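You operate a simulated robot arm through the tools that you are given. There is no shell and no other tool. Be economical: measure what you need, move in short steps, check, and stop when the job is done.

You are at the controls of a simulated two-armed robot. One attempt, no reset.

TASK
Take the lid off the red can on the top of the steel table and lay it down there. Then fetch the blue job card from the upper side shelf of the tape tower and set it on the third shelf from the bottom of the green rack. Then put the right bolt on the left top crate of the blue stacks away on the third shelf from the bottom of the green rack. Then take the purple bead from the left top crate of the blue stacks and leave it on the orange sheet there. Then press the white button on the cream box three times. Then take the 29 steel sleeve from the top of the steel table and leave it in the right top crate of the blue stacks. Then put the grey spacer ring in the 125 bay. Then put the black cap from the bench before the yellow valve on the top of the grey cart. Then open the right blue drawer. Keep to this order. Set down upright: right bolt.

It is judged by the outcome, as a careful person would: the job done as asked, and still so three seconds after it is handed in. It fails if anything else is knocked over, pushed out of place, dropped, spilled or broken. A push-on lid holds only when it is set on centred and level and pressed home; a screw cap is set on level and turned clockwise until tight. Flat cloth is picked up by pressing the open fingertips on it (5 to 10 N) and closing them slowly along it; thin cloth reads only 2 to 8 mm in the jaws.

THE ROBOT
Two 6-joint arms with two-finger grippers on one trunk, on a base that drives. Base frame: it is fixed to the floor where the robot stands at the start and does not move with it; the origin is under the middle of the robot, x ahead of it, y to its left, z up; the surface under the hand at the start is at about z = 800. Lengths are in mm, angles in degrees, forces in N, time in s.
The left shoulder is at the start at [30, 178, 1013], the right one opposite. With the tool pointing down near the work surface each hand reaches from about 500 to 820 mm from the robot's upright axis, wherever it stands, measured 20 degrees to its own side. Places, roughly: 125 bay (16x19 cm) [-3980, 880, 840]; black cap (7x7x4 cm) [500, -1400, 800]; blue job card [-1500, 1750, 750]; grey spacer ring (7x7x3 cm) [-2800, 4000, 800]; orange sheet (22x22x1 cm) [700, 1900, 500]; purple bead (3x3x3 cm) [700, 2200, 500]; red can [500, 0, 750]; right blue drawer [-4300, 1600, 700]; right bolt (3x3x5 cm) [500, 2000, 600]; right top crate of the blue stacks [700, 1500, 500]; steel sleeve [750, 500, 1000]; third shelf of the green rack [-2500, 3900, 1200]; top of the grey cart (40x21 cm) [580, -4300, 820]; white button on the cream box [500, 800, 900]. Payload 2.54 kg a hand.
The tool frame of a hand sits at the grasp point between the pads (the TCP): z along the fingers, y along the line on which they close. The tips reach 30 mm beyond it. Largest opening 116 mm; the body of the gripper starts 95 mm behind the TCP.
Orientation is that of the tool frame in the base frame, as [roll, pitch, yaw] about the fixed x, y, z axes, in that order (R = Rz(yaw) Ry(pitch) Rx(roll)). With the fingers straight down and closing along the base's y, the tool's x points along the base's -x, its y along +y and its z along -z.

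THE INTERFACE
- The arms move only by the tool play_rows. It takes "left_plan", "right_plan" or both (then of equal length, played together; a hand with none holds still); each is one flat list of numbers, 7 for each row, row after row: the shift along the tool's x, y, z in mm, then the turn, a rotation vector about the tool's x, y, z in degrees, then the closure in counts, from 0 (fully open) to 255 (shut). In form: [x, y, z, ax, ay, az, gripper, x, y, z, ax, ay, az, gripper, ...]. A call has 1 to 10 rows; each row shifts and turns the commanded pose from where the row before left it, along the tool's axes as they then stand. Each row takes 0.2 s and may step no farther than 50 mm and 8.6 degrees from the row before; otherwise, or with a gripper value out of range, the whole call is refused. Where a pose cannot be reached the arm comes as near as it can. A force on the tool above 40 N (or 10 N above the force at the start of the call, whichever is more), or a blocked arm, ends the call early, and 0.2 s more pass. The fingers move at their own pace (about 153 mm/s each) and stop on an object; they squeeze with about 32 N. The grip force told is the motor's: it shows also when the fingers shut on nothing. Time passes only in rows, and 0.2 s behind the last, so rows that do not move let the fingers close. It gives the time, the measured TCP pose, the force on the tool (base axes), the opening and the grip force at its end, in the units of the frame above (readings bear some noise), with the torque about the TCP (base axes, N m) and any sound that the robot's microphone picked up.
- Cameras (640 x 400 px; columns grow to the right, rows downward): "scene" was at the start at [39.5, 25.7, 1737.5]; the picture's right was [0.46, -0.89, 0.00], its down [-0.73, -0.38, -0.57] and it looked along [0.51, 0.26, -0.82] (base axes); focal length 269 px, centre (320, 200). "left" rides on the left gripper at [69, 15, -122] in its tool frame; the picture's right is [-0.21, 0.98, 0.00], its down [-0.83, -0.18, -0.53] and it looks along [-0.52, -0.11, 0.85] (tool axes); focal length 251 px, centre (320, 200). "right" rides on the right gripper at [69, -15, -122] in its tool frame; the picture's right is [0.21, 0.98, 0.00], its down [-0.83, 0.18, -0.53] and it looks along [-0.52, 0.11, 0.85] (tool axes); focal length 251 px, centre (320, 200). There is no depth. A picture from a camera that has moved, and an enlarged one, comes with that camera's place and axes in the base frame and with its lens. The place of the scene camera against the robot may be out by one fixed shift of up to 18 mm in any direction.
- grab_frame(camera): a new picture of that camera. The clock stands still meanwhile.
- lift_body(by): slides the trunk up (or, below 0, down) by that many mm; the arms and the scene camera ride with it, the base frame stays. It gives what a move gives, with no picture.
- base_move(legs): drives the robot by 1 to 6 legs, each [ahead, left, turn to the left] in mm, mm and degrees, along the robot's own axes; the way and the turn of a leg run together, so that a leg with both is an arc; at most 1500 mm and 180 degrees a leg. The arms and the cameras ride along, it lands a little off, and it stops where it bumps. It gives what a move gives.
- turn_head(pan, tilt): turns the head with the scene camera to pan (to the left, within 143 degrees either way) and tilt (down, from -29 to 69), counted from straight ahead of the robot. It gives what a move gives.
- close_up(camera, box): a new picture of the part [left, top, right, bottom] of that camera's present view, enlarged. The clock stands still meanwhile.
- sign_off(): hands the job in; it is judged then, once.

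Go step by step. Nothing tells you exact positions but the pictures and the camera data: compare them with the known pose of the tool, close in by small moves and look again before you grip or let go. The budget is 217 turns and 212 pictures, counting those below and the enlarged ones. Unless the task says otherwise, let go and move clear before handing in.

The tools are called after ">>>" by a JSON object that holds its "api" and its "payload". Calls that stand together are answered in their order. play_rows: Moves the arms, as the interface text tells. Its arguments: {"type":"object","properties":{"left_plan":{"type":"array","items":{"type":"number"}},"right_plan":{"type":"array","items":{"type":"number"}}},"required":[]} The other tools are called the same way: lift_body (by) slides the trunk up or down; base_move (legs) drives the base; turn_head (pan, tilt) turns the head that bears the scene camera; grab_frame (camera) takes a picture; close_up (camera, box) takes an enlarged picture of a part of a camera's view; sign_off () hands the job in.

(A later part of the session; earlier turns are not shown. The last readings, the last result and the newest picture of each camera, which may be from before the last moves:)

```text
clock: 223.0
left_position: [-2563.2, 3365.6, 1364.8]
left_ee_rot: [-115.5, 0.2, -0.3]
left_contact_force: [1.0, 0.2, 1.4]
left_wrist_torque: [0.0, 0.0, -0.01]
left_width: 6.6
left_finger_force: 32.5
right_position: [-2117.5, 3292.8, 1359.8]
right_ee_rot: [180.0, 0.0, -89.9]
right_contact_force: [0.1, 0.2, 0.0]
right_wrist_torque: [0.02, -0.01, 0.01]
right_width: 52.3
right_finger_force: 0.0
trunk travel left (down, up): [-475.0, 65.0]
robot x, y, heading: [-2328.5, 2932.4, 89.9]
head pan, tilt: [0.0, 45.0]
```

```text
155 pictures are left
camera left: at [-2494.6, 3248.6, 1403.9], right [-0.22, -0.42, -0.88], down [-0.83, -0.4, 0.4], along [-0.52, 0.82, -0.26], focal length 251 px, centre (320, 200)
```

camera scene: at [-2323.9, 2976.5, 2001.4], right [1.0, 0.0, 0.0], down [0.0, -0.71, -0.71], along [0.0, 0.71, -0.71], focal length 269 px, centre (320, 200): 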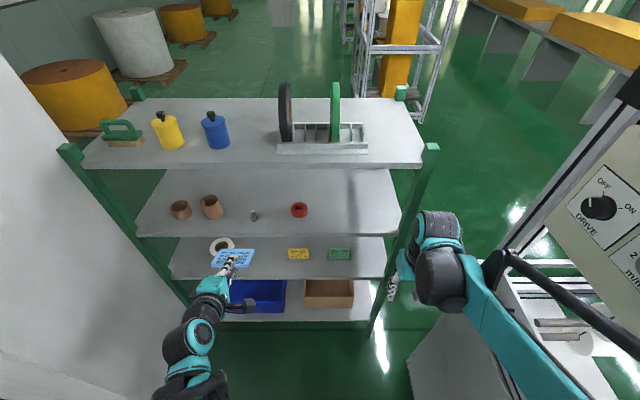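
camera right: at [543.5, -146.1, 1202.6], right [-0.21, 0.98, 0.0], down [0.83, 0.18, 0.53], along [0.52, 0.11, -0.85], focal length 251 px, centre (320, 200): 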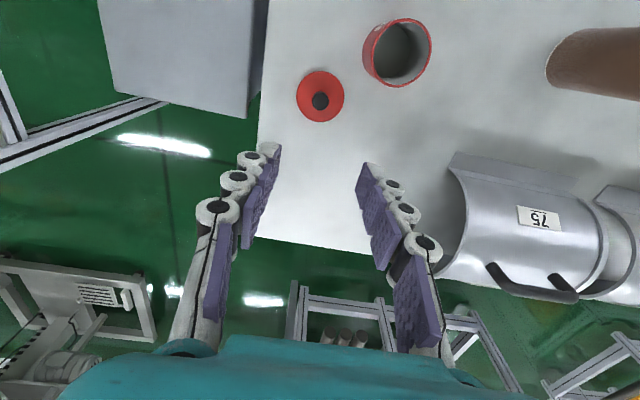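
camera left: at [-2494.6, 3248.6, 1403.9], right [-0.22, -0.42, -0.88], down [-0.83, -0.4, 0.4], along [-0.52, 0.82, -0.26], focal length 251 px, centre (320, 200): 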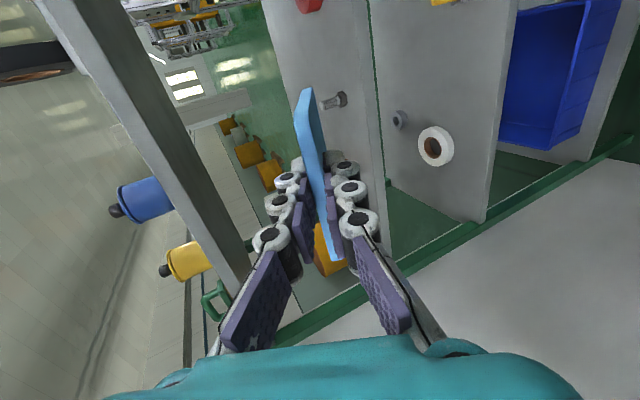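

The card now points forward, 25° down. I shift right outside the rack first, then enter above the third shelf.

>>> {"api": "play_rows", "payload": {"left_plan": [48, 0, 0, 0, 0, 0, 255, 48, 0, 0, 0, 0, 0, 255, 48, 0, 0, 0, 0, 0, 255, 48, 0, 0, 0, 0, 0, 255, 48, 0, 0, 0, 0, 0, 255, 48, 0, 0, 0, 0, 0, 255]}}

>>> {"api": "play_rows", "payload": {"left_plan": [0, -2, 48, 0, 0, 0, 255, 0, -2, 48, 0, 0, 0, 255, 0, -2, 48, 0, 0, 0, 255, 0, -2, 48, 0, 0, 0, 255, 0, -2, 48, 0, 0, 0, 255]}}

>>> {"api": "grab_frame", "payload": {"camera": "left"}}

>>> {"api": "grab_frame", "payload": {"camera": "scene"}}

```text
clock: 224.4
left_position: [-2273.1, 3364.4, 1364.2]
left_ee_rot: [-115.4, 0.3, -0.1]
left_contact_force: [1.0, 0.3, 0.0]
left_wrist_torque: [0.0, 0.03, 0.02]
left_width: 7.0
left_finger_force: 32.3
right_position: [-2117.3, 3293.5, 1359.3]
right_ee_rot: [179.9, 0.0, -90.0]
right_contact_force: [0.3, 0.6, 0.1]
right_wrist_torque: [0.02, 0.08, -0.01]
right_width: 52.2
right_finger_force: 0.0
trunk travel left (down, up): [-475.0, 65.0]
robot x, y, heading: [-2329.2, 2931.6, 90.0]
head pan, tilt: [0.0, 45.0]
```

```text
clock: 225.6
left_position: [-2272.4, 3587.4, 1270.2]
left_ee_rot: [-115.5, 0.2, -0.3]
left_contact_force: [0.4, -0.4, -0.1]
left_wrist_torque: [0.0, 0.01, 0.0]
left_width: 6.6
left_finger_force: 32.0
right_position: [-2117.9, 3294.9, 1358.6]
right_ee_rot: [-180.0, 0.1, -90.1]
right_contact_force: [-0.5, -0.1, 0.0]
right_wrist_torque: [-0.03, -0.01, 0.01]
right_width: 52.3
right_finger_force: 0.1
trunk travel left (down, up): [-475.0, 65.0]
robot x, y, heading: [-2326.5, 2928.7, 90.1]
head pan, tilt: [0.0, 45.0]
```

```text
154 pictures are left
camera left: at [-2205.1, 3469.6, 1309.0], right [-0.22, -0.42, -0.88], down [-0.83, -0.4, 0.4], along [-0.52, 0.81, -0.26], focal length 251 px, centre (320, 200)
```

left: 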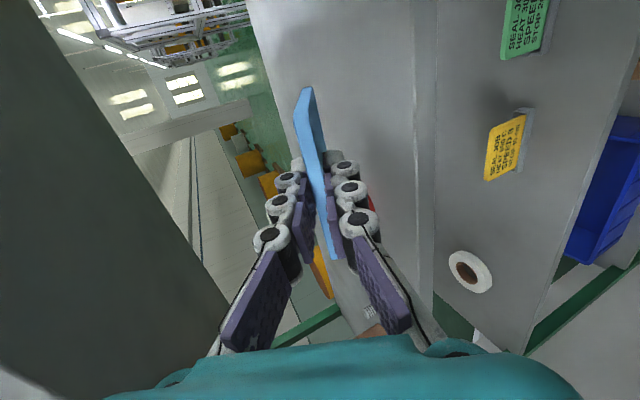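

```text
153 pictures are left
camera scene: at [-2323.7, 2978.8, 2001.3], right [1.0, 0.0, 0.0], down [0.0, -0.71, -0.71], along [0.0, 0.71, -0.71], focal length 269 px, centre (320, 200)
```

scene: 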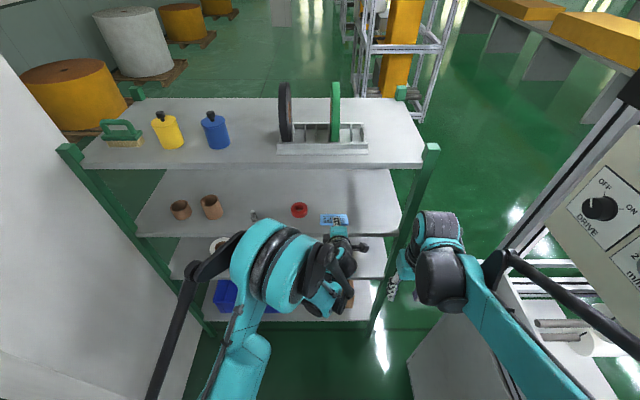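

Position is good, shelf surface about z 1200. I move 45 mm further in and lower gently until the leading edge touches.

>>> {"api": "play_rows", "payload": {"left_plan": [0, 0, 22, 0, 0, 0, 255, 0, 0, 23, 0, 0, 0, 255, 0, 4.5, 2.1, 0, 0, 0, 255, 0, 4.5, 2.1, 0, 0, 0, 255, 0, 2.7, 1.3, 0, 0, 0, 255, 0, 0, 0, 0, 0, 0, 255]}}

>>> {"api": "grab_frame", "payload": {"camera": "left"}}

>>> {"api": "close_up", "payload": {"camera": "scene", "box": [260, 170, 420, 270]}}

```text
clock: 227.0
left_position: [-2274.4, 3624.5, 1237.5]
left_ee_rot: [-115.4, 0.3, -0.3]
left_contact_force: [-0.4, -0.3, -0.4]
left_wrist_torque: [0.02, -0.02, -0.03]
left_width: 6.5
left_finger_force: 31.9
right_position: [-2117.3, 3292.5, 1359.8]
right_ee_rot: [179.9, 0.0, -90.0]
right_contact_force: [-0.4, -0.9, 0.3]
right_wrist_torque: [-0.01, 0.0, 0.02]
right_width: 52.4
right_finger_force: 0.1
trunk travel left (down, up): [-475.0, 65.0]
robot x, y, heading: [-2326.5, 2935.6, 90.0]
head pan, tilt: [0.0, 45.0]
```

```text
152 pictures are left
camera left: at [-2205.5, 3507.3, 1276.8], right [-0.22, -0.42, -0.88], down [-0.83, -0.4, 0.4], along [-0.52, 0.82, -0.26], focal length 251 px, centre (320, 200)
```

left: 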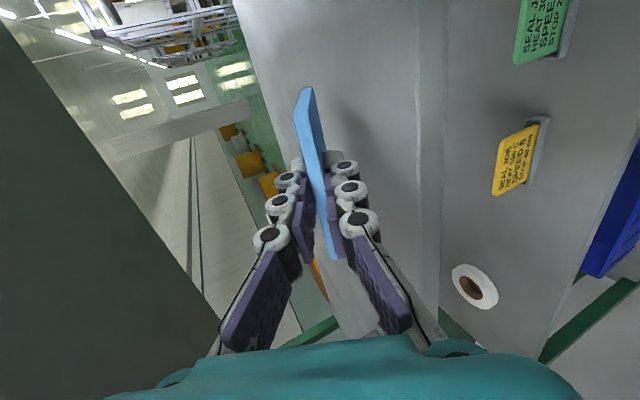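

```text
4.00 times, centred on (340, 220) of scene
camera zoom: at [-2323.7, 2975.5, 2001.4], right [1.0, 0.0, 0.0], down [0.0, -0.71, -0.71], along [0.0, 0.71, -0.71], focal length 1077 px, centre (240, 120)
```

zoom: 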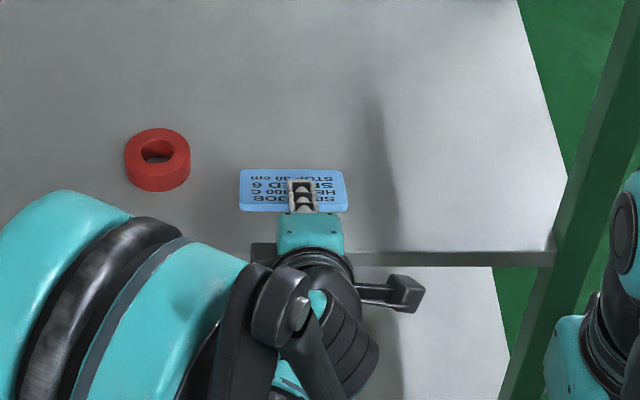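

Not yet touching. I continue lowering.

>>> {"api": "play_rows", "payload": {"left_plan": [0, 2.7, 1.3, 0, 0, 0, 255, 0, 2.7, 1.3, 0, 0, 0, 255, 0, 2.7, 1.3, 0, 0, 0, 255, 0, 2.7, 1.3, 0, 0, 0, 255, 0, 2.7, 1.3, 0, 0, 0, 255, 0, 0, 0, 0, 0, 0, 255]}}

>>> {"api": "grab_frame", "payload": {"camera": "left"}}

```text
clock: 228.4
left_position: [-2274.4, 3625.2, 1222.2]
left_ee_rot: [-115.3, 0.3, -0.3]
left_contact_force: [-0.1, -0.1, -0.5]
left_wrist_torque: [0.03, 0.02, 0.01]
left_width: 6.6
left_finger_force: 31.9
right_position: [-2118.3, 3294.1, 1359.1]
right_ee_rot: [-180.0, 0.0, -90.0]
right_contact_force: [-0.1, 0.3, -0.4]
right_wrist_torque: [0.01, 0.01, -0.02]
right_width: 52.5
right_finger_force: 0.0
trunk travel left (down, up): [-475.0, 65.0]
robot x, y, heading: [-2330.5, 2931.3, 90.1]
head pan, tilt: [0.0, 45.0]
```

```text
150 pictures are left
camera left: at [-2205.9, 3507.8, 1261.7], right [-0.22, -0.42, -0.88], down [-0.83, -0.4, 0.4], along [-0.52, 0.82, -0.26], focal length 251 px, centre (320, 200)
```

left: 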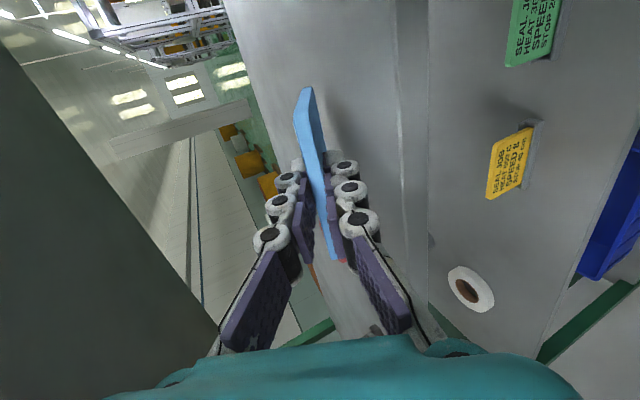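

Views of the shelf edge now put it near y 3610, z 1170. I go 45 mm further in, level, then lower again.

>>> {"api": "play_rows", "payload": {"left_plan": [0, -9.5, 20.3, 0, 0, 0, 255, 0, -9.5, 20.3, 0, 0, 0, 255, 0, 2.7, 1.3, 0, 0, 0, 255, 0, 2.7, 1.3, 0, 0, 0, 255, 0, 2.7, 1.3, 0, 0, 0, 255, 0, 1.8, 0.9, 0, 0, 0, 255, 0, 1.8, 0.9, 0, 0, 0, 255, 0, 1.8, 0.9, 0, 0, 0, 255, 0, 0, 0, 0, 0, 0, 255]}}

>>> {"api": "grab_frame", "payload": {"camera": "left"}}

>>> {"api": "close_up", "payload": {"camera": "scene", "box": [260, 170, 420, 270]}}

```text
clock: 230.4
left_position: [-2273.5, 3670.8, 1205.8]
left_ee_rot: [-115.5, 0.2, -0.3]
left_contact_force: [-0.1, -0.4, -0.2]
left_wrist_torque: [0.0, 0.02, 0.0]
left_width: 6.6
left_finger_force: 31.8
right_position: [-2118.6, 3293.1, 1359.3]
right_ee_rot: [-179.9, 0.1, -90.1]
right_contact_force: [-0.8, 0.2, -0.3]
right_wrist_torque: [0.01, -0.02, 0.01]
right_width: 52.0
right_finger_force: 0.0
trunk travel left (down, up): [-475.0, 65.0]
robot x, y, heading: [-2330.5, 2931.2, 90.0]
head pan, tilt: [0.0, 45.0]
```

```text
149 pictures are left
camera left: at [-2205.6, 3552.9, 1246.0], right [-0.22, -0.42, -0.88], down [-0.83, -0.4, 0.4], along [-0.52, 0.82, -0.26], focal length 251 px, centre (320, 200)
```

left: 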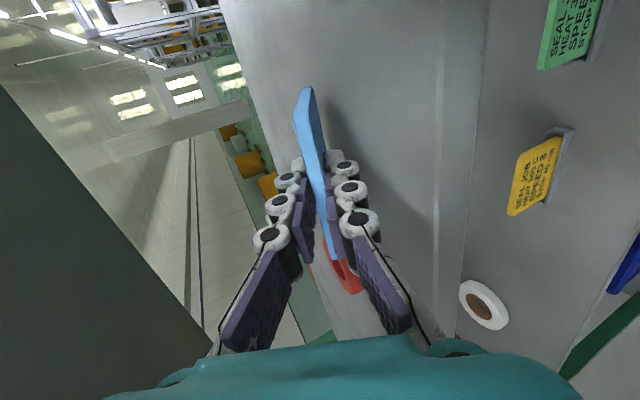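

```text
4.00 times, centred on (340, 220) of scene
camera zoom: at [-2323.8, 2976.1, 2001.4], right [1.0, 0.0, 0.0], down [0.0, -0.71, -0.71], along [0.0, 0.71, -0.71], focal length 1077 px, centre (240, 120)
```

zoom: 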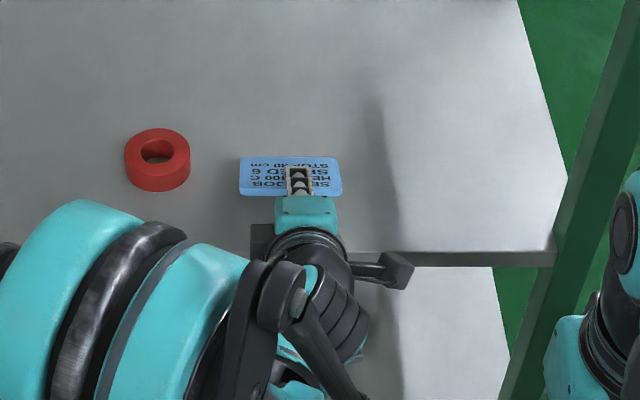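

Still clear of the shelf. I keep lowering until contact.

>>> {"api": "play_rows", "payload": {"left_plan": [0, 2.7, 1.3, 0, 0, 0, 255, 0, 2.7, 1.3, 0, 0, 0, 255, 0, 2.7, 1.3, 0, 0, 0, 255, 0, 2.7, 1.3, 0, 0, 0, 255, 0, 2.7, 1.3, 0, 0, 0, 255, 0, 0, 0, 0, 0, 0, 255]}}

>>> {"api": "close_up", "payload": {"camera": "left", "box": [240, 60, 480, 210]}}

```text
clock: 231.8
left_position: [-2273.4, 3668.1, 1193.3]
left_ee_rot: [-115.3, 0.1, -0.4]
left_contact_force: [-0.8, -2.8, 17.3]
left_wrist_torque: [1.19, -0.02, 0.03]
left_width: 7.9
left_finger_force: 31.8
right_position: [-2119.1, 3291.8, 1359.5]
right_ee_rot: [180.0, 0.3, -90.1]
right_contact_force: [0.6, 0.0, -1.0]
right_wrist_torque: [-0.01, 0.0, -0.02]
right_width: 52.1
right_finger_force: 0.1
trunk travel left (down, up): [-475.0, 65.0]
robot x, y, heading: [-2330.7, 2933.7, 89.9]
head pan, tilt: [0.0, 45.0]
```

```text
2.67 times, centred on (360, 135) of left
camera zoom: at [-2205.4, 3550.4, 1232.9], right [-0.22, -0.42, -0.88], down [-0.83, -0.4, 0.4], along [-0.52, 0.82, -0.26], focal length 670 px, centre (213, 373)
```

zoom: 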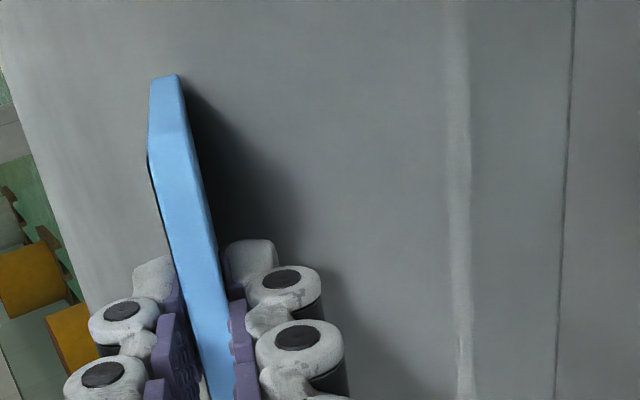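

Contact: the leading edge is on the shelf (z ≈ 1161). To have more margin from the edge I raise slightly, go 55 mm deeper, and touch down again.

>>> {"api": "play_rows", "payload": {"left_plan": [0, -6.3, -3, 0, 0, 0, 255, 0, -11.7, 25, 0, 0, 0, 255, 0, -11.7, 25, 0, 0, 0, 255, 0, 1.8, 0.9, 0, 0, 0, 255, 0, 1.8, 0.9, 0, 0, 0, 255, 0, 1.8, 0.9, 0, 0, 0, 255, 0, 0.9, 0.4, 0, 0, 0, 255, 0, 0, 0, 0, 0, 0, 255]}}

>>> {"api": "close_up", "payload": {"camera": "left", "box": [240, 60, 480, 210]}}

```text
clock: 233.6
left_position: [-2273.5, 3723.7, 1194.0]
left_ee_rot: [-115.3, 0.2, -0.4]
left_contact_force: [-1.1, -2.4, 16.7]
left_wrist_torque: [1.16, 0.02, 0.05]
left_width: 8.4
left_finger_force: 31.5
right_position: [-2118.9, 3291.4, 1360.1]
right_ee_rot: [-179.9, 0.2, -90.0]
right_contact_force: [0.7, -1.0, 0.0]
right_wrist_torque: [0.02, -0.03, -0.01]
right_width: 52.2
right_finger_force: 0.0
trunk travel left (down, up): [-475.0, 65.0]
robot x, y, heading: [-2330.8, 2929.5, 90.2]
head pan, tilt: [0.0, 45.0]
```

```text
2.67 times, centred on (360, 135) of left
camera zoom: at [-2205.4, 3606.0, 1232.3], right [-0.22, -0.42, -0.88], down [-0.83, -0.4, 0.4], along [-0.52, 0.82, -0.26], focal length 670 px, centre (213, 373)
```

zoom: 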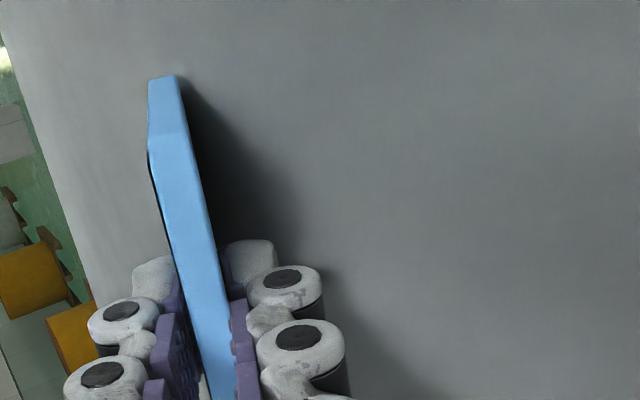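

Touching again. I open the fingers a little and withdraw level so the card settles flat.

>>> {"api": "play_rows", "payload": {"left_plan": [0, -0.9, -0.4, 0, 0, 0, 240, 0, -2, -1, 0, 0, 0, 215, 0, 0, 0, 0, 0, 0, 205, 0, 4.3, -9, 0, 0, 0, 205, 0, 4.3, -9, 0, 0, 0, 205, 0, 4.3, -9, 0, 0, 0, 205, 0, 4.3, -9, 0, 0, 0, 205, 0, 4.3, -9, 0, 0, 0, 205, 0, 4.3, -9, 0, 0, 0, 205, 0, 4.3, -9, 0, 0, 0, 205]}}

>>> {"api": "grab_frame", "payload": {"camera": "left"}}

>>> {"api": "close_up", "payload": {"camera": "scene", "box": [260, 170, 420, 270]}}

```text
clock: 235.8
left_position: [-2274.5, 3655.8, 1193.8]
left_ee_rot: [-115.4, 0.1, -0.3]
left_contact_force: [-0.4, 0.7, 0.0]
left_wrist_torque: [-0.02, -0.01, 0.03]
left_width: 22.8
left_finger_force: 0.1
right_position: [-2118.7, 3293.2, 1359.1]
right_ee_rot: [180.0, 0.2, -90.0]
right_contact_force: [0.1, -0.4, -0.4]
right_wrist_torque: [0.0, -0.03, -0.03]
right_width: 52.3
right_finger_force: 0.0
trunk travel left (down, up): [-475.0, 65.0]
robot x, y, heading: [-2328.9, 2931.6, 90.2]
head pan, tilt: [0.0, 45.0]
```

```text
145 pictures are left
camera left: at [-2205.3, 3538.0, 1233.9], right [-0.22, -0.42, -0.88], down [-0.83, -0.4, 0.4], along [-0.52, 0.82, -0.26], focal length 251 px, centre (320, 200)
```

left: 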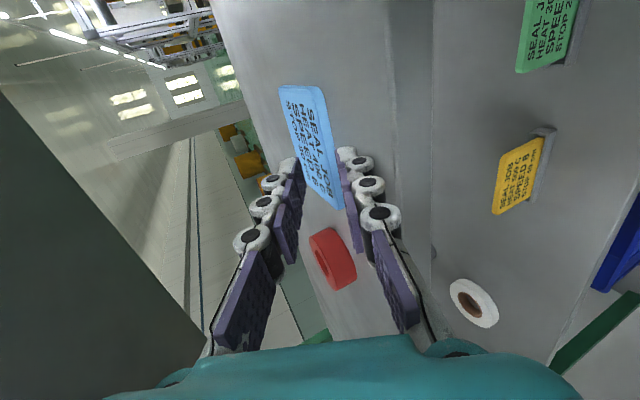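

```text
4.00 times, centred on (340, 220) of scene
camera zoom: at [-2323.7, 2975.6, 2001.4], right [1.0, 0.0, 0.0], down [0.0, -0.71, -0.71], along [0.0, 0.71, -0.71], focal length 1077 px, centre (240, 120)
```

zoom: 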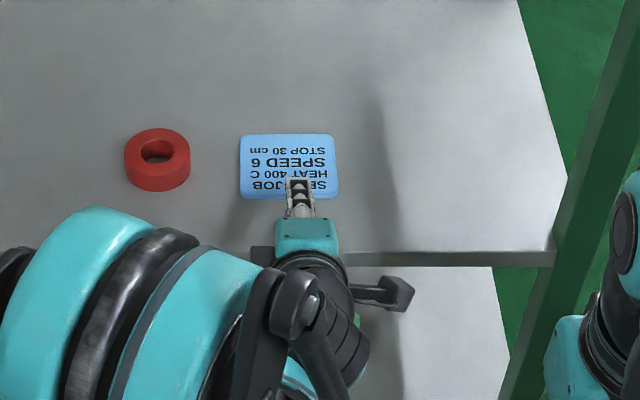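

The card lies flat on the third shelf. I withdraw, restore the arm, lower the trunk and drive back towards the blue stacks.

>>> {"api": "play_rows", "payload": {"left_plan": [0, 0, -40, 0, 0, 0, 205, 0, 0, -45, 0, 0, 0, 205, 0, 0, -45, 0, 0, 0, 205, 0, 0, -45, 0, 0, 0, 205, 0, 0, -45, 0, 0, 0, 205, 0, 0, -45, 0, 0, 0, 205, -45, 0, 0, 0, 0, 0, 205, -45, 0, 0, 0, 0, 0, 205, -45, 0, 0, 0, 0, 0, 205, -45, 0, 0, 0, 0, 0, 205]}}

>>> {"api": "play_rows", "payload": {"left_plan": [-45, 0, 0, -8.1, 0, 0, 100, -20, 0, 0, -8.1, 0, 0, 100, 0, 0, 0, -8.1, 0, 0, 100, 0, 0, 0, -8.1, 0, 0, 100, 0, 0, 0, -8.1, 0, 0, 100, 0, 0, 0, -8.1, 0, 0, 100, 0, 0, 0, -8.1, 0, 0, 100, 0, 0, 0, -8, 0, 0, 100]}}

>>> {"api": "lift_body", "payload": {"by": -250}}

>>> {"api": "turn_head", "payload": {"pan": 0, "tilt": 30}}

>>> {"api": "grab_frame", "payload": {"camera": "scene"}}

```text
clock: 238.0
left_position: [-2447.9, 3431.5, 1347.3]
left_ee_rot: [-115.6, 0.2, -0.3]
left_contact_force: [-0.3, 0.3, -0.2]
left_wrist_torque: [-0.01, 0.0, -0.05]
left_width: 22.9
left_finger_force: 0.0
left hand out of reach, approached as far as the arm can: row 4, 5, 7, 8, 9, 10
right_position: [-2120.5, 3292.1, 1360.0]
right_ee_rot: [-179.9, 0.1, -90.1]
right_contact_force: [-0.1, -0.2, -0.6]
right_wrist_torque: [-0.01, -0.03, -0.01]
right_width: 52.3
right_finger_force: 0.0
trunk travel left (down, up): [-475.0, 65.0]
robot x, y, heading: [-2328.4, 2931.2, 90.0]
head pan, tilt: [0.0, 45.0]
```

```text
clock: 239.8
left_position: [-2509.3, 3434.0, 1346.4]
left_ee_rot: [179.7, 0.2, -0.4]
left_contact_force: [-0.1, -0.6, -0.3]
left_wrist_torque: [-0.05, 0.02, -0.01]
left_width: 70.3
left_finger_force: 0.1
right_position: [-2118.8, 3295.2, 1358.9]
right_ee_rot: [-180.0, 0.1, -89.9]
right_contact_force: [-0.6, 0.8, -0.9]
right_wrist_torque: [-0.07, 0.0, 0.02]
right_width: 52.4
right_finger_force: 0.1
trunk travel left (down, up): [-475.0, 65.0]
robot x, y, heading: [-2331.4, 2932.5, 89.9]
head pan, tilt: [0.0, 45.0]
```

```text
clock: 242.4
left_position: [-2509.2, 3432.3, 1096.7]
left_ee_rot: [179.9, 0.2, -0.4]
left_contact_force: [0.4, -0.8, -0.2]
left_wrist_torque: [0.0, 0.0, 0.04]
left_width: 70.5
left_finger_force: 0.0
right_position: [-2118.0, 3292.4, 1110.1]
right_ee_rot: [-180.0, 0.1, -90.0]
right_contact_force: [0.1, -0.2, 0.3]
right_wrist_torque: [0.02, 0.01, 0.02]
right_width: 52.5
right_finger_force: 0.1
trunk travel left (down, up): [-225.0, 315.0]
robot x, y, heading: [-2328.1, 2934.4, 89.8]
head pan, tilt: [0.0, 45.0]
```

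```text
clock: 243.2
left_position: [-2509.6, 3432.9, 1097.6]
left_ee_rot: [179.8, 0.2, -0.3]
left_contact_force: [-0.7, 0.8, -0.1]
left_wrist_torque: [0.02, 0.03, -0.01]
left_width: 70.4
left_finger_force: 0.1
right_position: [-2118.1, 3294.3, 1109.2]
right_ee_rot: [180.0, 0.1, -89.9]
right_contact_force: [0.1, -0.2, -0.4]
right_wrist_torque: [-0.02, -0.01, -0.02]
right_width: 52.1
right_finger_force: 0.2
trunk travel left (down, up): [-225.0, 315.0]
robot x, y, heading: [-2329.6, 2932.0, 89.9]
head pan, tilt: [0.0, 30.0]
```

```text
143 pictures are left
camera scene: at [-2323.9, 2985.1, 1773.9], right [1.0, 0.0, 0.0], down [0.0, -0.5, -0.87], along [0.0, 0.87, -0.5], focal length 269 px, centre (320, 200)
```

scene: 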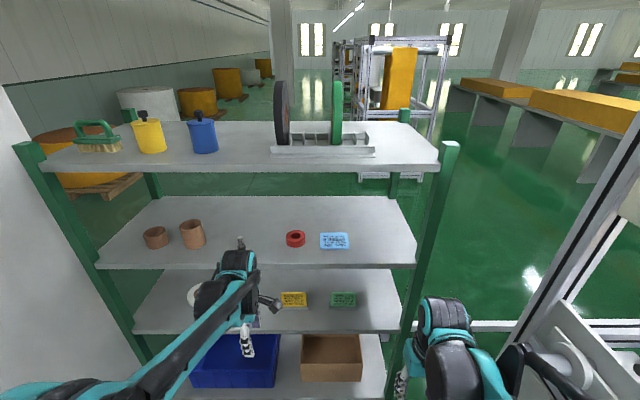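

Card in place, nothing disturbed. I retrace the route, keeping my heading north (backing and strafing).

>>> {"api": "base_move", "payload": {"legs": [[-230, 480, 0], [-1000, 200, 0], [-1200, 250, 0], [-720, 0, 0], [0, 1400, 0], [-1500, 0, 0]]}}

```text
clock: 274.0
left_position: [-4835.8, -1196.1, 1097.6]
left_ee_rot: [179.9, 0.3, -0.6]
left_contact_force: [0.4, -0.1, 0.5]
left_wrist_torque: [0.01, 0.0, 0.0]
left_width: 70.4
left_finger_force: 0.1
right_position: [-4447.0, -1337.8, 1109.9]
right_ee_rot: [180.0, 0.0, -90.5]
right_contact_force: [-0.1, 0.2, 0.4]
right_wrist_torque: [0.03, 0.02, -0.02]
right_width: 52.5
right_finger_force: 0.1
trunk travel left (down, up): [-225.0, 315.0]
robot x, y, heading: [-4663.4, -1698.5, 89.5]
head pan, tilt: [0.0, 30.0]
```

On track. Next stretch of the way back.

>>> {"api": "base_move", "payload": {"legs": [[-850, 0, 0.5], [0, -1200, 0], [0, -1040, 0], [-1500, 0, 0], [-1500, 0, 0], [-760, 0, 0]]}}

>>> {"api": "turn_head", "payload": {"pan": -90, "tilt": 30}}

>>> {"api": "grab_frame", "payload": {"camera": "scene"}}

```text
clock: 307.0
left_position: [-2607.3, -5821.9, 1096.9]
left_ee_rot: [179.9, 0.1, 0.1]
left_contact_force: [0.4, 0.0, 0.1]
left_wrist_torque: [0.02, 0.01, 0.0]
left_width: 70.8
left_finger_force: 0.1
right_position: [-2215.0, -5959.6, 1110.3]
right_ee_rot: [180.0, 0.3, -89.8]
right_contact_force: [0.6, -0.4, -0.4]
right_wrist_torque: [0.08, 0.0, -0.01]
right_width: 52.3
right_finger_force: 0.0
trunk travel left (down, up): [-225.0, 315.0]
robot x, y, heading: [-2428.1, -6325.7, 90.1]
head pan, tilt: [0.0, 30.0]
```

```text
clock: 308.6
left_position: [-2606.5, -5822.1, 1097.6]
left_ee_rot: [179.9, 0.2, -0.1]
left_contact_force: [0.2, 0.0, 0.0]
left_wrist_torque: [-0.03, -0.02, 0.0]
left_width: 70.3
left_finger_force: 0.0
right_position: [-2215.8, -5960.4, 1109.6]
right_ee_rot: [179.9, 0.2, -89.8]
right_contact_force: [-0.7, 0.7, 0.4]
right_wrist_torque: [-0.03, -0.03, -0.01]
right_width: 52.0
right_finger_force: 0.1
trunk travel left (down, up): [-225.0, 315.0]
robot x, y, heading: [-2423.1, -6320.4, 90.1]
head pan, tilt: [-90.0, 30.0]
```

```text
142 pictures are left
camera scene: at [-2328.7, -6359.3, 1774.0], right [0.0, -1.0, 0.0], down [-0.5, 0.0, -0.87], along [0.87, 0.0, -0.5], focal length 269 px, centre (320, 200)
```

scene: 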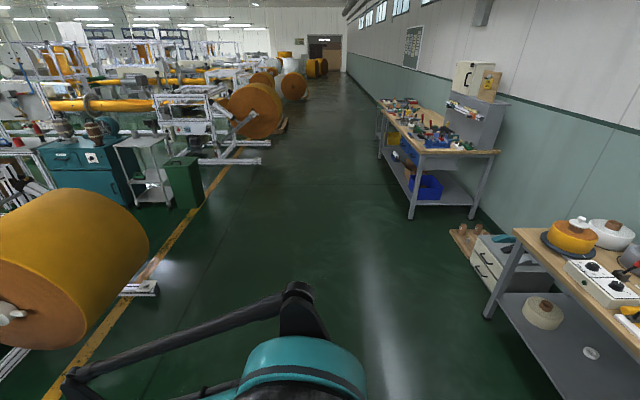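

The way east is clear. I strafe to x ≈ -270, then drive north up the corridor.

>>> {"api": "base_move", "payload": {"legs": [[0, -1400, 0], [0, -750, 0], [1500, 0, 0], [1500, 0, 0], [1500, 0, 0], [1500, 0, 0]]}}

```text
clock: 347.5
left_position: [-384.5, 192.6, 1097.8]
left_ee_rot: [179.9, 0.2, -1.2]
left_contact_force: [0.4, -0.2, -0.7]
left_wrist_torque: [-0.01, 0.02, -0.02]
left_width: 70.4
left_finger_force: 0.1
right_position: [3.2, 47.8, 1109.5]
right_ee_rot: [-179.9, 0.1, -91.0]
right_contact_force: [0.3, 0.4, 0.8]
right_wrist_torque: [0.01, -0.04, 0.02]
right_width: 52.5
right_finger_force: 0.1
trunk travel left (down, up): [-225.0, 315.0]
robot x, y, heading: [-209.4, -310.8, 89.2]
head pan, tilt: [-90.0, 30.0]
```

>>> {"api": "base_move", "payload": {"legs": [[1500, 80, 0.8], [760, 0, 0], [0, 0, -90]]}}

>>> {"api": "turn_head", "payload": {"pan": 0, "tilt": 50}}

>>> {"api": "grab_frame", "payload": {"camera": "scene"}}

```text
refused: leg 1 is longer than a leg can be; nothing moved
```

```text
clock: 349.2
left_position: [-383.8, 192.7, 1096.9]
left_ee_rot: [179.9, 0.2, -1.1]
left_contact_force: [0.0, 0.0, 0.3]
left_wrist_torque: [-0.02, 0.04, 0.01]
left_width: 70.4
left_finger_force: 0.2
right_position: [3.6, 47.4, 1109.3]
right_ee_rot: [-179.9, 0.1, -90.9]
right_contact_force: [-0.7, -0.6, -0.8]
right_wrist_torque: [0.02, -0.01, -0.02]
right_width: 52.4
right_finger_force: 0.1
trunk travel left (down, up): [-225.0, 315.0]
robot x, y, heading: [-210.6, -314.7, 89.2]
head pan, tilt: [0.0, 50.0]
```

```text
141 pictures are left
camera scene: at [-206.4, -270.7, 1744.5], right [1.0, -0.02, 0.0], down [-0.01, -0.77, -0.64], along [0.01, 0.64, -0.77], focal length 269 px, centre (320, 200)
```

scene: 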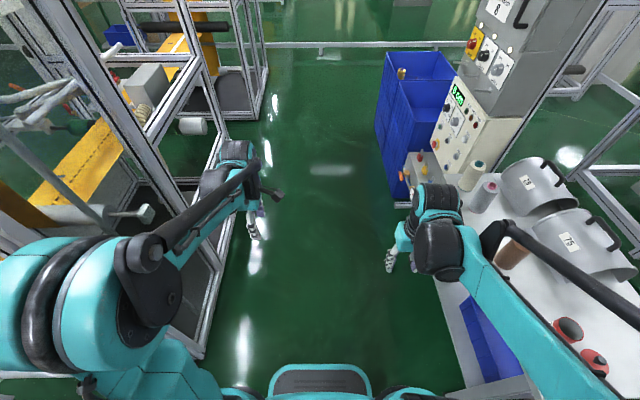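

>>> {"api": "base_move", "payload": {"legs": [[1400, 80, 0.8], [860, 0, 0], [0, 0, -90]]}}

>>> {"api": "grab_frame", "payload": {"camera": "scene"}}

```text
clock: 364.2
left_position: [218.2, 2132.4, 1097.3]
left_ee_rot: [179.9, 0.1, -90.4]
left_contact_force: [-0.5, 0.0, 0.1]
left_wrist_torque: [0.01, -0.01, -0.01]
left_width: 70.5
left_finger_force: 0.0
right_position: [77.9, 1742.5, 1109.4]
right_ee_rot: [-179.9, 0.1, 179.8]
right_contact_force: [0.6, -1.1, 0.2]
right_wrist_torque: [0.04, -0.02, -0.01]
right_width: 52.5
right_finger_force: 0.0
trunk travel left (down, up): [-225.0, 315.0]
robot x, y, heading: [-286.0, 1955.7, -0.3]
head pan, tilt: [0.0, 50.0]
```

```text
140 pictures are left
camera scene: at [-230.2, 1945.7, 1744.5], right [0.0, -1.0, 0.0], down [-0.77, 0.0, -0.64], along [0.64, 0.0, -0.77], focal length 269 px, centre (320, 200)
```

scene: 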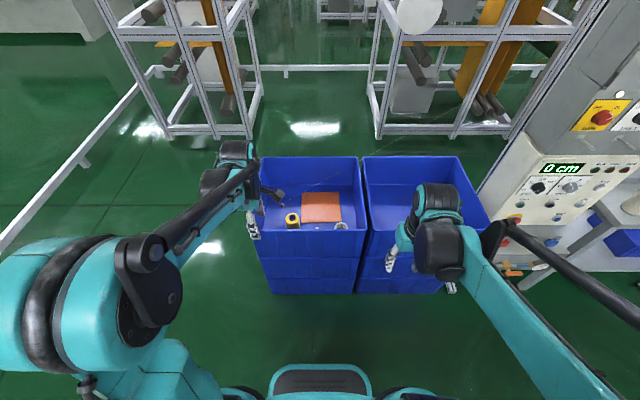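

>>> {"api": "close_up", "payload": {"camera": "scene", "box": [240, 150, 400, 250]}}

>>> {"api": "grab_frame", "payload": {"camera": "left"}}

```text
4.00 times, centred on (320, 200) of scene
camera zoom: at [-230.2, 1945.7, 1744.5], right [0.0, -1.0, 0.0], down [-0.77, 0.0, -0.64], along [0.64, 0.0, -0.77], focal length 1077 px, centre (320, 200)
```

zoom: 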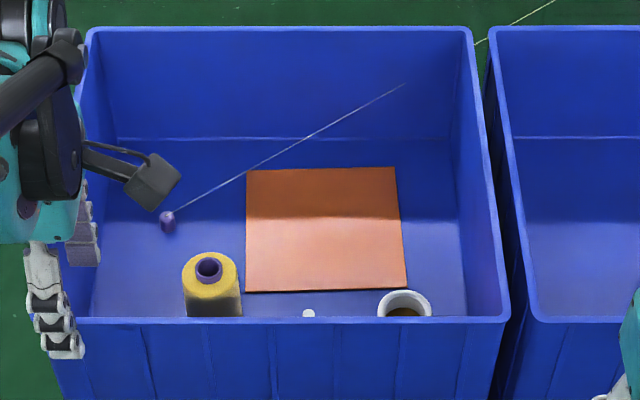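

```text
138 pictures are left
camera left: at [202.1, 2062.2, 1220.2], right [-0.98, 0.22, 0.0], down [0.19, 0.82, 0.54], along [0.12, 0.52, -0.84], focal length 251 px, centre (320, 200)
```

left: 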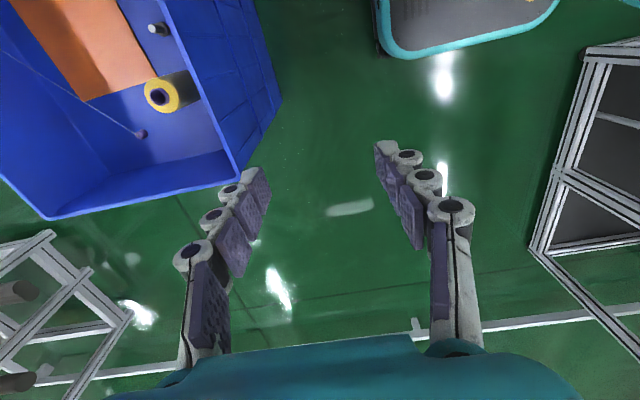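

The left crate holds the orange sheet, a yellow spool, the purple bead (with a thread), a small bolt near the front and a white cup. I move closer and bring the left hand over for a better look.

>>> {"api": "base_move", "payload": {"legs": [[170, 0, 0.3]]}}

>>> {"api": "play_rows", "payload": {"left_plan": [0, 0, 0, 0, 0, 8.5, 60, 0, 0, 0, 0, 0, 8.5, 60, 0, 0, 0, 0, 0, 8.5, 60, 0, 0, 0, 0, 0, 8.5, 60, 0, 0, 0, 0, 0, 8.5, 60, 0, 0, 0, 0, 0, 8.5, 60, 0, 0, 0, 0, 0, 8.5, 60, 0, 0, 0, 0, 0, 8.5, 60, 0, 0, 0, 0, 0, 8.5, 60, 0, 0, 0, 0, 0, 8.5, 60]}}

>>> {"api": "play_rows", "payload": {"left_plan": [0, -40, 40, 0, 0, 5, 60, 0, -40, 0, 0, 0, 0, 60, 0, -40, 0, 0, 0, 0, 60]}}

>>> {"api": "grab_frame", "payload": {"camera": "left"}}

>>> {"api": "close_up", "payload": {"camera": "scene", "box": [220, 130, 460, 280]}}

```text
clock: 365.6
left_position: [387.7, 2135.3, 1096.6]
left_ee_rot: [179.9, 0.2, -90.2]
left_contact_force: [1.7, -0.3, 0.6]
left_wrist_torque: [0.02, 0.05, 0.0]
left_width: 70.2
left_finger_force: 0.0
right_position: [249.6, 1743.7, 1109.4]
right_ee_rot: [-180.0, 0.2, -179.9]
right_contact_force: [0.3, -0.4, -1.2]
right_wrist_torque: [-0.02, 0.06, -0.02]
right_width: 52.3
right_finger_force: 0.0
trunk travel left (down, up): [-225.0, 315.0]
robot x, y, heading: [-112.4, 1958.1, 0.2]
head pan, tilt: [0.0, 50.0]
```

```text
clock: 367.8
left_position: [386.2, 2134.7, 1097.9]
left_ee_rot: [179.8, -0.1, -175.2]
left_contact_force: [0.0, -0.4, -0.3]
left_wrist_torque: [0.0, -0.03, -0.01]
left_width: 88.7
left_finger_force: 0.0
right_position: [248.8, 1744.8, 1108.9]
right_ee_rot: [180.0, 0.1, -179.8]
right_contact_force: [0.2, -1.2, 0.1]
right_wrist_torque: [-0.02, 0.02, -0.02]
right_width: 52.2
right_finger_force: 0.1
trunk travel left (down, up): [-225.0, 315.0]
robot x, y, heading: [-113.7, 1955.5, 0.1]
head pan, tilt: [0.0, 50.0]
```

```text
refused: row 1 steps farther than a row can; nothing moved
```

```text
137 pictures are left
camera left: at [316.1, 2143.5, 1220.9], right [0.13, 0.99, 0.0], down [0.84, -0.11, 0.53], along [0.53, -0.07, -0.85], focal length 251 px, centre (320, 200)
```

left: 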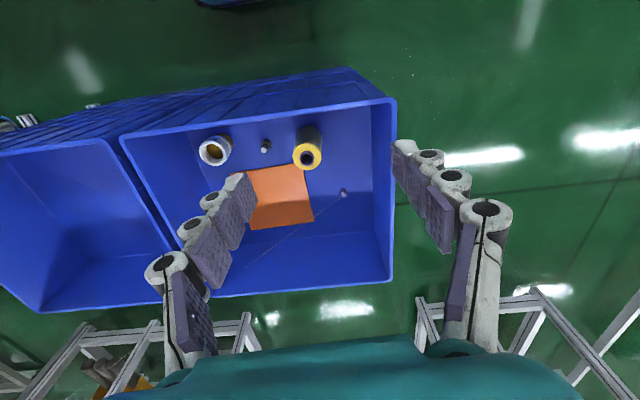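

```text
2.67 times, centred on (340, 205) of scene
camera zoom: at [-60.8, 1946.2, 1744.5], right [0.0, -1.0, 0.0], down [-0.77, 0.0, -0.64], along [0.64, 0.0, -0.77], focal length 718 px, centre (267, 187)
```

zoom: 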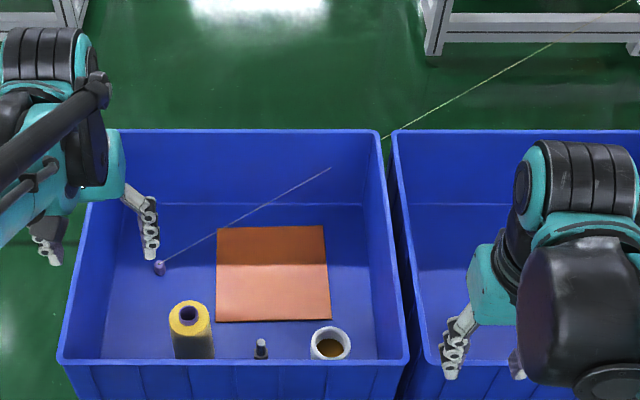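

The bolt stands in the front of the left crate near [551, 1957], top z ≈ 534; rim at z ≈ 747. I'll grip it with the right hand, yawed 45° and tilted 20°, so that I can later set it on the shelf with about the same pose. First raise the trunk and orient the hand.

>>> {"api": "lift_body", "payload": {"by": 150}}

>>> {"api": "play_rows", "payload": {"right_plan": [-20, 0, 0, 0, 0, -7.5, 100, -20, 0, 0, 0, 0, -7.5, 100, -20, 0, 0, 0, 0, -7.5, 100, -20, 0, 0, 0, 0, -7.5, 100, 0, 0, 0, 0, 0, -7.5, 100, 0, 0, 0, 0, 0, -7.5, 100, 0, 0, 0, 0, -6.7, 0, 100, 0, 0, 0, 0, -6.7, 0, 100, 0, 0, 0, 0, -6.6, 0, 100]}}

>>> {"api": "grab_frame", "payload": {"camera": "right"}}

```text
clock: 369.6
left_position: [386.7, 2135.6, 1247.3]
left_ee_rot: [179.8, -0.1, -175.1]
left_contact_force: [-0.5, -0.5, 0.0]
left_wrist_torque: [0.0, 0.01, -0.04]
left_width: 88.9
left_finger_force: 0.2
right_position: [249.1, 1743.7, 1258.9]
right_ee_rot: [-179.9, 0.1, -179.9]
right_contact_force: [-0.3, 0.4, 0.7]
right_wrist_torque: [0.02, -0.02, -0.01]
right_width: 52.4
right_finger_force: 0.1
trunk travel left (down, up): [-375.0, 165.0]
robot x, y, heading: [-117.4, 1953.7, 0.4]
head pan, tilt: [0.0, 50.0]
```

```text
clock: 371.6
left_position: [386.6, 2134.5, 1248.3]
left_ee_rot: [179.9, -0.1, -175.1]
left_contact_force: [0.2, -1.0, -0.3]
left_wrist_torque: [0.02, -0.05, 0.02]
left_width: 88.6
left_finger_force: 0.1
right_position: [326.9, 1759.8, 1260.7]
right_ee_rot: [-179.7, 20.2, -134.8]
right_contact_force: [0.4, 0.2, 0.8]
right_wrist_torque: [0.01, 0.0, -0.02]
right_width: 70.6
right_finger_force: 0.0
trunk travel left (down, up): [-375.0, 165.0]
robot x, y, heading: [-114.6, 1953.7, 0.1]
head pan, tilt: [0.0, 50.0]
```

```text
135 pictures are left
camera right: at [261.9, 1673.5, 1351.5], right [-0.83, 0.55, -0.08], down [0.29, 0.55, 0.79], along [0.47, 0.63, -0.61], focal length 251 px, centre (320, 200)
```

right: 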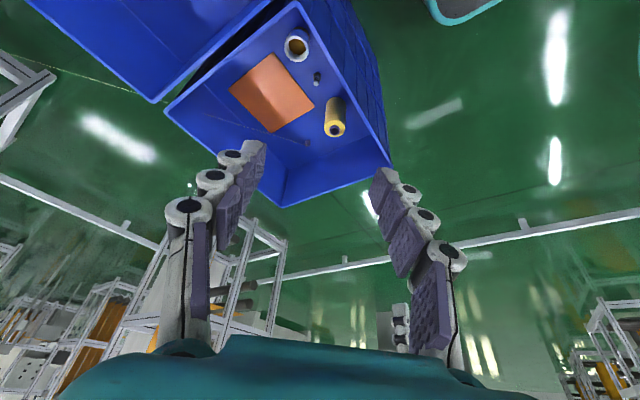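

>>> {"api": "play_rows", "payload": {"right_plan": [-4, -2, 46, 0, 0, 0, 120, -4, -2, 46, 0, 0, 0, 120, -3, -2, 46, 0, 0, 0, 120, -3, -2, 46, 0, 0, 0, 120, -3, -2, 46, 0, 0, 0, 120, -3, -2, 46, 0, 0, 0, 120, -2, -2, 46, 0, 0, 0, 120, -2, -2, 46, 0, 0, 0, 120]}}

>>> {"api": "grab_frame", "payload": {"camera": "right"}}

>>> {"api": "close_up", "payload": {"camera": "scene", "box": [220, 130, 460, 280]}}

```text
clock: 373.4
left_position: [387.5, 2134.3, 1246.7]
left_ee_rot: [179.7, -0.1, -175.1]
left_contact_force: [0.0, -0.3, -0.7]
left_wrist_torque: [-0.06, 0.03, 0.02]
left_width: 88.6
left_finger_force: 0.1
right_position: [468.5, 1854.3, 936.7]
right_ee_rot: [-179.9, 19.9, -134.8]
right_contact_force: [0.5, -0.4, 0.5]
right_wrist_torque: [-0.02, 0.04, -0.02]
right_width: 61.3
right_finger_force: 0.1
right hand out of reach, approached as far as the arm can: row 6, 7, 8
trunk travel left (down, up): [-375.0, 165.0]
robot x, y, heading: [-111.7, 1951.7, 0.1]
head pan, tilt: [0.0, 50.0]
```

```text
134 pictures are left
camera right: at [404.2, 1767.8, 1027.6], right [-0.83, 0.55, -0.07], down [0.29, 0.55, 0.78], along [0.47, 0.63, -0.62], focal length 251 px, centre (320, 200)
```

right: 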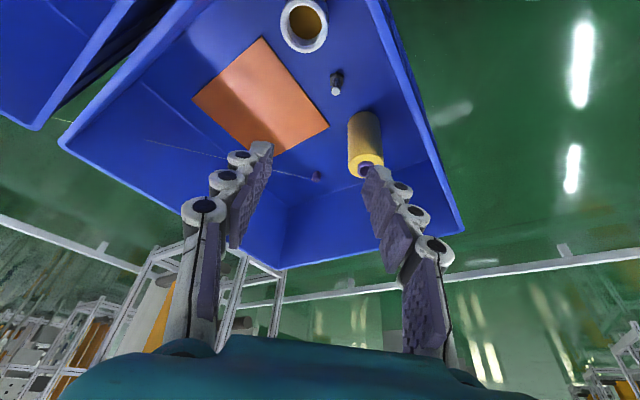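

```text
2.67 times, centred on (340, 205) of scene
camera zoom: at [-58.6, 1946.4, 1894.4], right [0.0, -1.0, 0.0], down [-0.77, 0.0, -0.64], along [0.64, 0.0, -0.77], focal length 718 px, centre (267, 187)
```

zoom: 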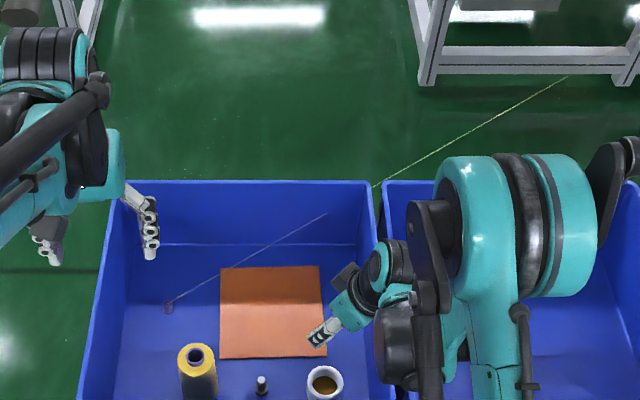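

The arm can't reach that low with the trunk raised. I retreat along the tool and lower the trunk fully instead.

>>> {"api": "play_rows", "payload": {"right_plan": [0, 0, -46, 0, 0, 0, 120, 0, 0, -46, 0, 0, 0, 120, 0, 0, -46, 0, 0, 0, 120, 0, 0, -46, 0, 0, 0, 120, 0, 0, -46, 0, 0, 0, 120, 0, 0, -40, 0, 0, 0, 120]}}

>>> {"api": "lift_body", "payload": {"by": -370}}

>>> {"api": "grab_frame", "payload": {"camera": "right"}}

```text
clock: 374.8
left_position: [385.1, 2134.9, 1247.0]
left_ee_rot: [179.8, -0.1, -175.0]
left_contact_force: [-0.9, -1.1, -0.1]
left_wrist_torque: [0.01, -0.02, 0.0]
left_width: 88.5
left_finger_force: 0.1
right_position: [397.7, 1788.9, 1191.9]
right_ee_rot: [-179.7, 20.1, -134.7]
right_contact_force: [-0.6, 0.8, 0.5]
right_wrist_torque: [0.02, -0.04, -0.01]
right_width: 61.4
right_finger_force: 0.0
trunk travel left (down, up): [-375.0, 165.0]
robot x, y, heading: [-117.3, 1952.4, 0.3]
head pan, tilt: [0.0, 50.0]
```

```text
clock: 378.4
left_position: [385.9, 2134.5, 878.4]
left_ee_rot: [179.8, 0.0, -175.1]
left_contact_force: [-0.6, 0.2, -0.2]
left_wrist_torque: [-0.03, 0.0, 0.01]
left_width: 88.6
left_finger_force: 0.1
right_position: [399.3, 1788.9, 821.3]
right_ee_rot: [-179.9, 20.1, -134.8]
right_contact_force: [0.7, 0.0, -0.1]
right_wrist_torque: [0.01, 0.0, 0.02]
right_width: 61.4
right_finger_force: 0.1
trunk travel left (down, up): [-5.0, 535.0]
robot x, y, heading: [-113.8, 1951.2, 0.2]
head pan, tilt: [0.0, 50.0]
```

```text
132 pictures are left
camera right: at [335.3, 1702.7, 912.3], right [-0.83, 0.55, -0.08], down [0.29, 0.55, 0.78], along [0.47, 0.63, -0.62], focal length 251 px, centre (320, 200)
```

right: 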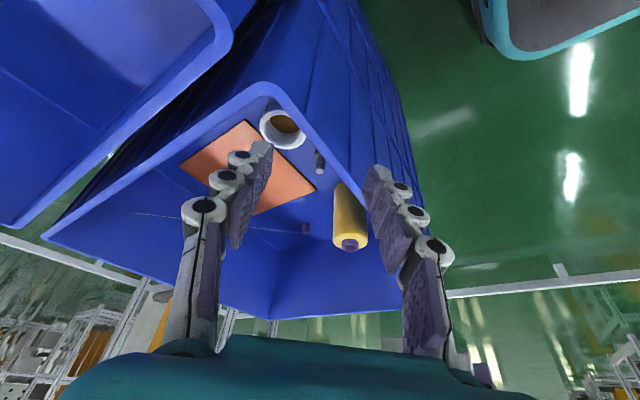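

Refined bolt: [536, 1960], top z ≈ 558. I move the hand over the rim to above the bolt, and look.

>>> {"api": "play_rows", "payload": {"right_plan": [-34.5, 6, 12.6, 0, 0, 0, 120, -34.5, 6, 12.6, 0, 0, 0, 120, -34.5, 6, 12.6, 0, 0, 0, 120, -34.5, 6, 12.6, 0, 0, 0, 120, 3, 0, 28, 0, 0, 0, 120, 3, 0, 28, 0, 0, 0, 120, 3, 0, 28, 0, 0, 0, 120]}}

>>> {"api": "grab_frame", "payload": {"camera": "right"}}

>>> {"api": "grab_frame", "payload": {"camera": "left"}}

```text
clock: 380.0
left_position: [387.2, 2135.5, 876.7]
left_ee_rot: [179.9, -0.2, -175.1]
left_contact_force: [0.0, 0.4, -0.4]
left_wrist_torque: [-0.04, 0.04, 0.01]
left_width: 89.0
left_finger_force: 0.0
right_position: [500.6, 1924.9, 739.4]
right_ee_rot: [-179.9, 20.2, -134.8]
right_contact_force: [-0.5, 0.9, -0.7]
right_wrist_torque: [-0.01, 0.01, -0.01]
right_width: 61.3
right_finger_force: 0.1
trunk travel left (down, up): [-5.0, 535.0]
robot x, y, heading: [-112.1, 1952.5, 0.4]
head pan, tilt: [0.0, 50.0]
```

```text
131 pictures are left
camera right: at [436.8, 1838.6, 829.8], right [-0.83, 0.55, -0.08], down [0.29, 0.55, 0.78], along [0.47, 0.63, -0.62], focal length 251 px, centre (320, 200)
```

right: 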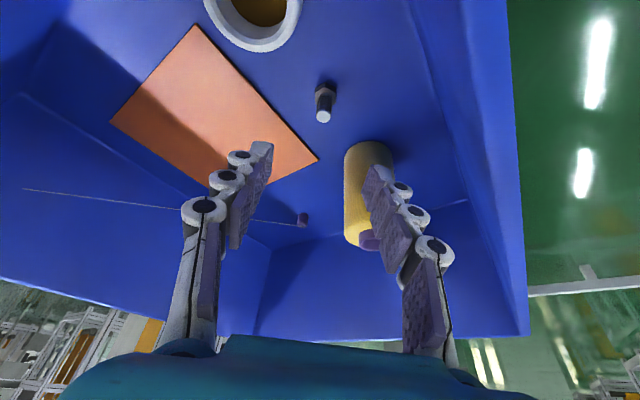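

```text
130 pictures are left
camera left: at [316.5, 2143.4, 1000.7], right [0.13, 0.99, 0.0], down [0.84, -0.11, 0.53], along [0.53, -0.07, -0.85], focal length 251 px, centre (320, 200)
```

left: 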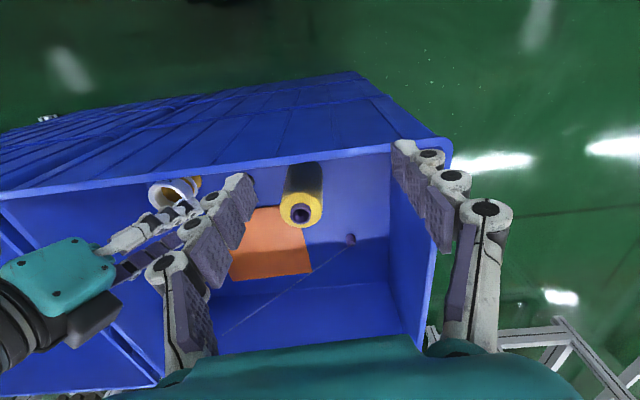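

The bolt stands on its hex head with the shank up, well centred in the jaws. I advance most of the way and look again.

>>> {"api": "play_rows", "payload": {"right_plan": [2, 0.5, 32, 0, 0, 0, 130, 2, 0.5, 32, 0, 0, 0, 130, 2, 0.5, 32, 0, 0, 0, 140, 1, 0, 24, 0, 0, 0, 150, 0, 0, 0, 0, 0, 0, 150]}}

>>> {"api": "grab_frame", "payload": {"camera": "right"}}

>>> {"api": "close_up", "payload": {"camera": "scene", "box": [220, 170, 460, 320]}}

```text
clock: 381.2
left_position: [387.4, 2135.5, 878.4]
left_ee_rot: [179.8, 0.0, -175.1]
left_contact_force: [-0.4, 0.5, 0.0]
left_wrist_torque: [0.04, 0.01, -0.03]
left_width: 88.6
left_finger_force: 0.1
right_position: [524.5, 1950.3, 624.6]
right_ee_rot: [-180.0, 20.1, -134.9]
right_contact_force: [-0.4, 0.7, 0.7]
right_wrist_torque: [-0.01, 0.0, 0.0]
right_width: 47.7
right_finger_force: 0.1
trunk travel left (down, up): [-5.0, 535.0]
robot x, y, heading: [-109.6, 1956.8, -0.0]
head pan, tilt: [0.0, 50.0]
```

```text
129 pictures are left
camera right: at [460.2, 1864.5, 715.8], right [-0.83, 0.55, -0.08], down [0.29, 0.55, 0.78], along [0.47, 0.63, -0.62], focal length 251 px, centre (320, 200)
```

right: 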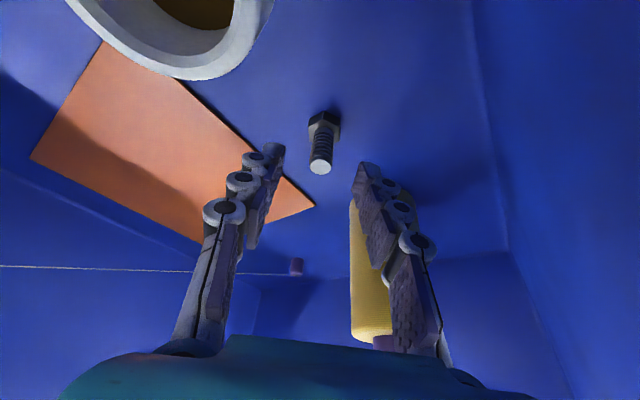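

```text
2.67 times, centred on (340, 245) of scene
camera zoom: at [-60.9, 1946.2, 1524.5], right [0.0, -1.0, 0.0], down [-0.77, 0.0, -0.64], along [0.64, 0.0, -0.77], focal length 718 px, centre (267, 80)
```

zoom: 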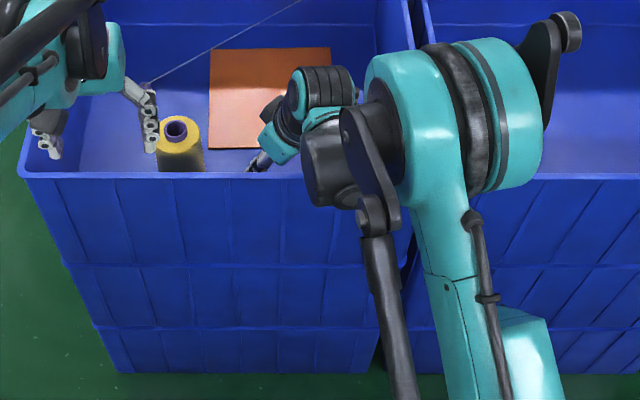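

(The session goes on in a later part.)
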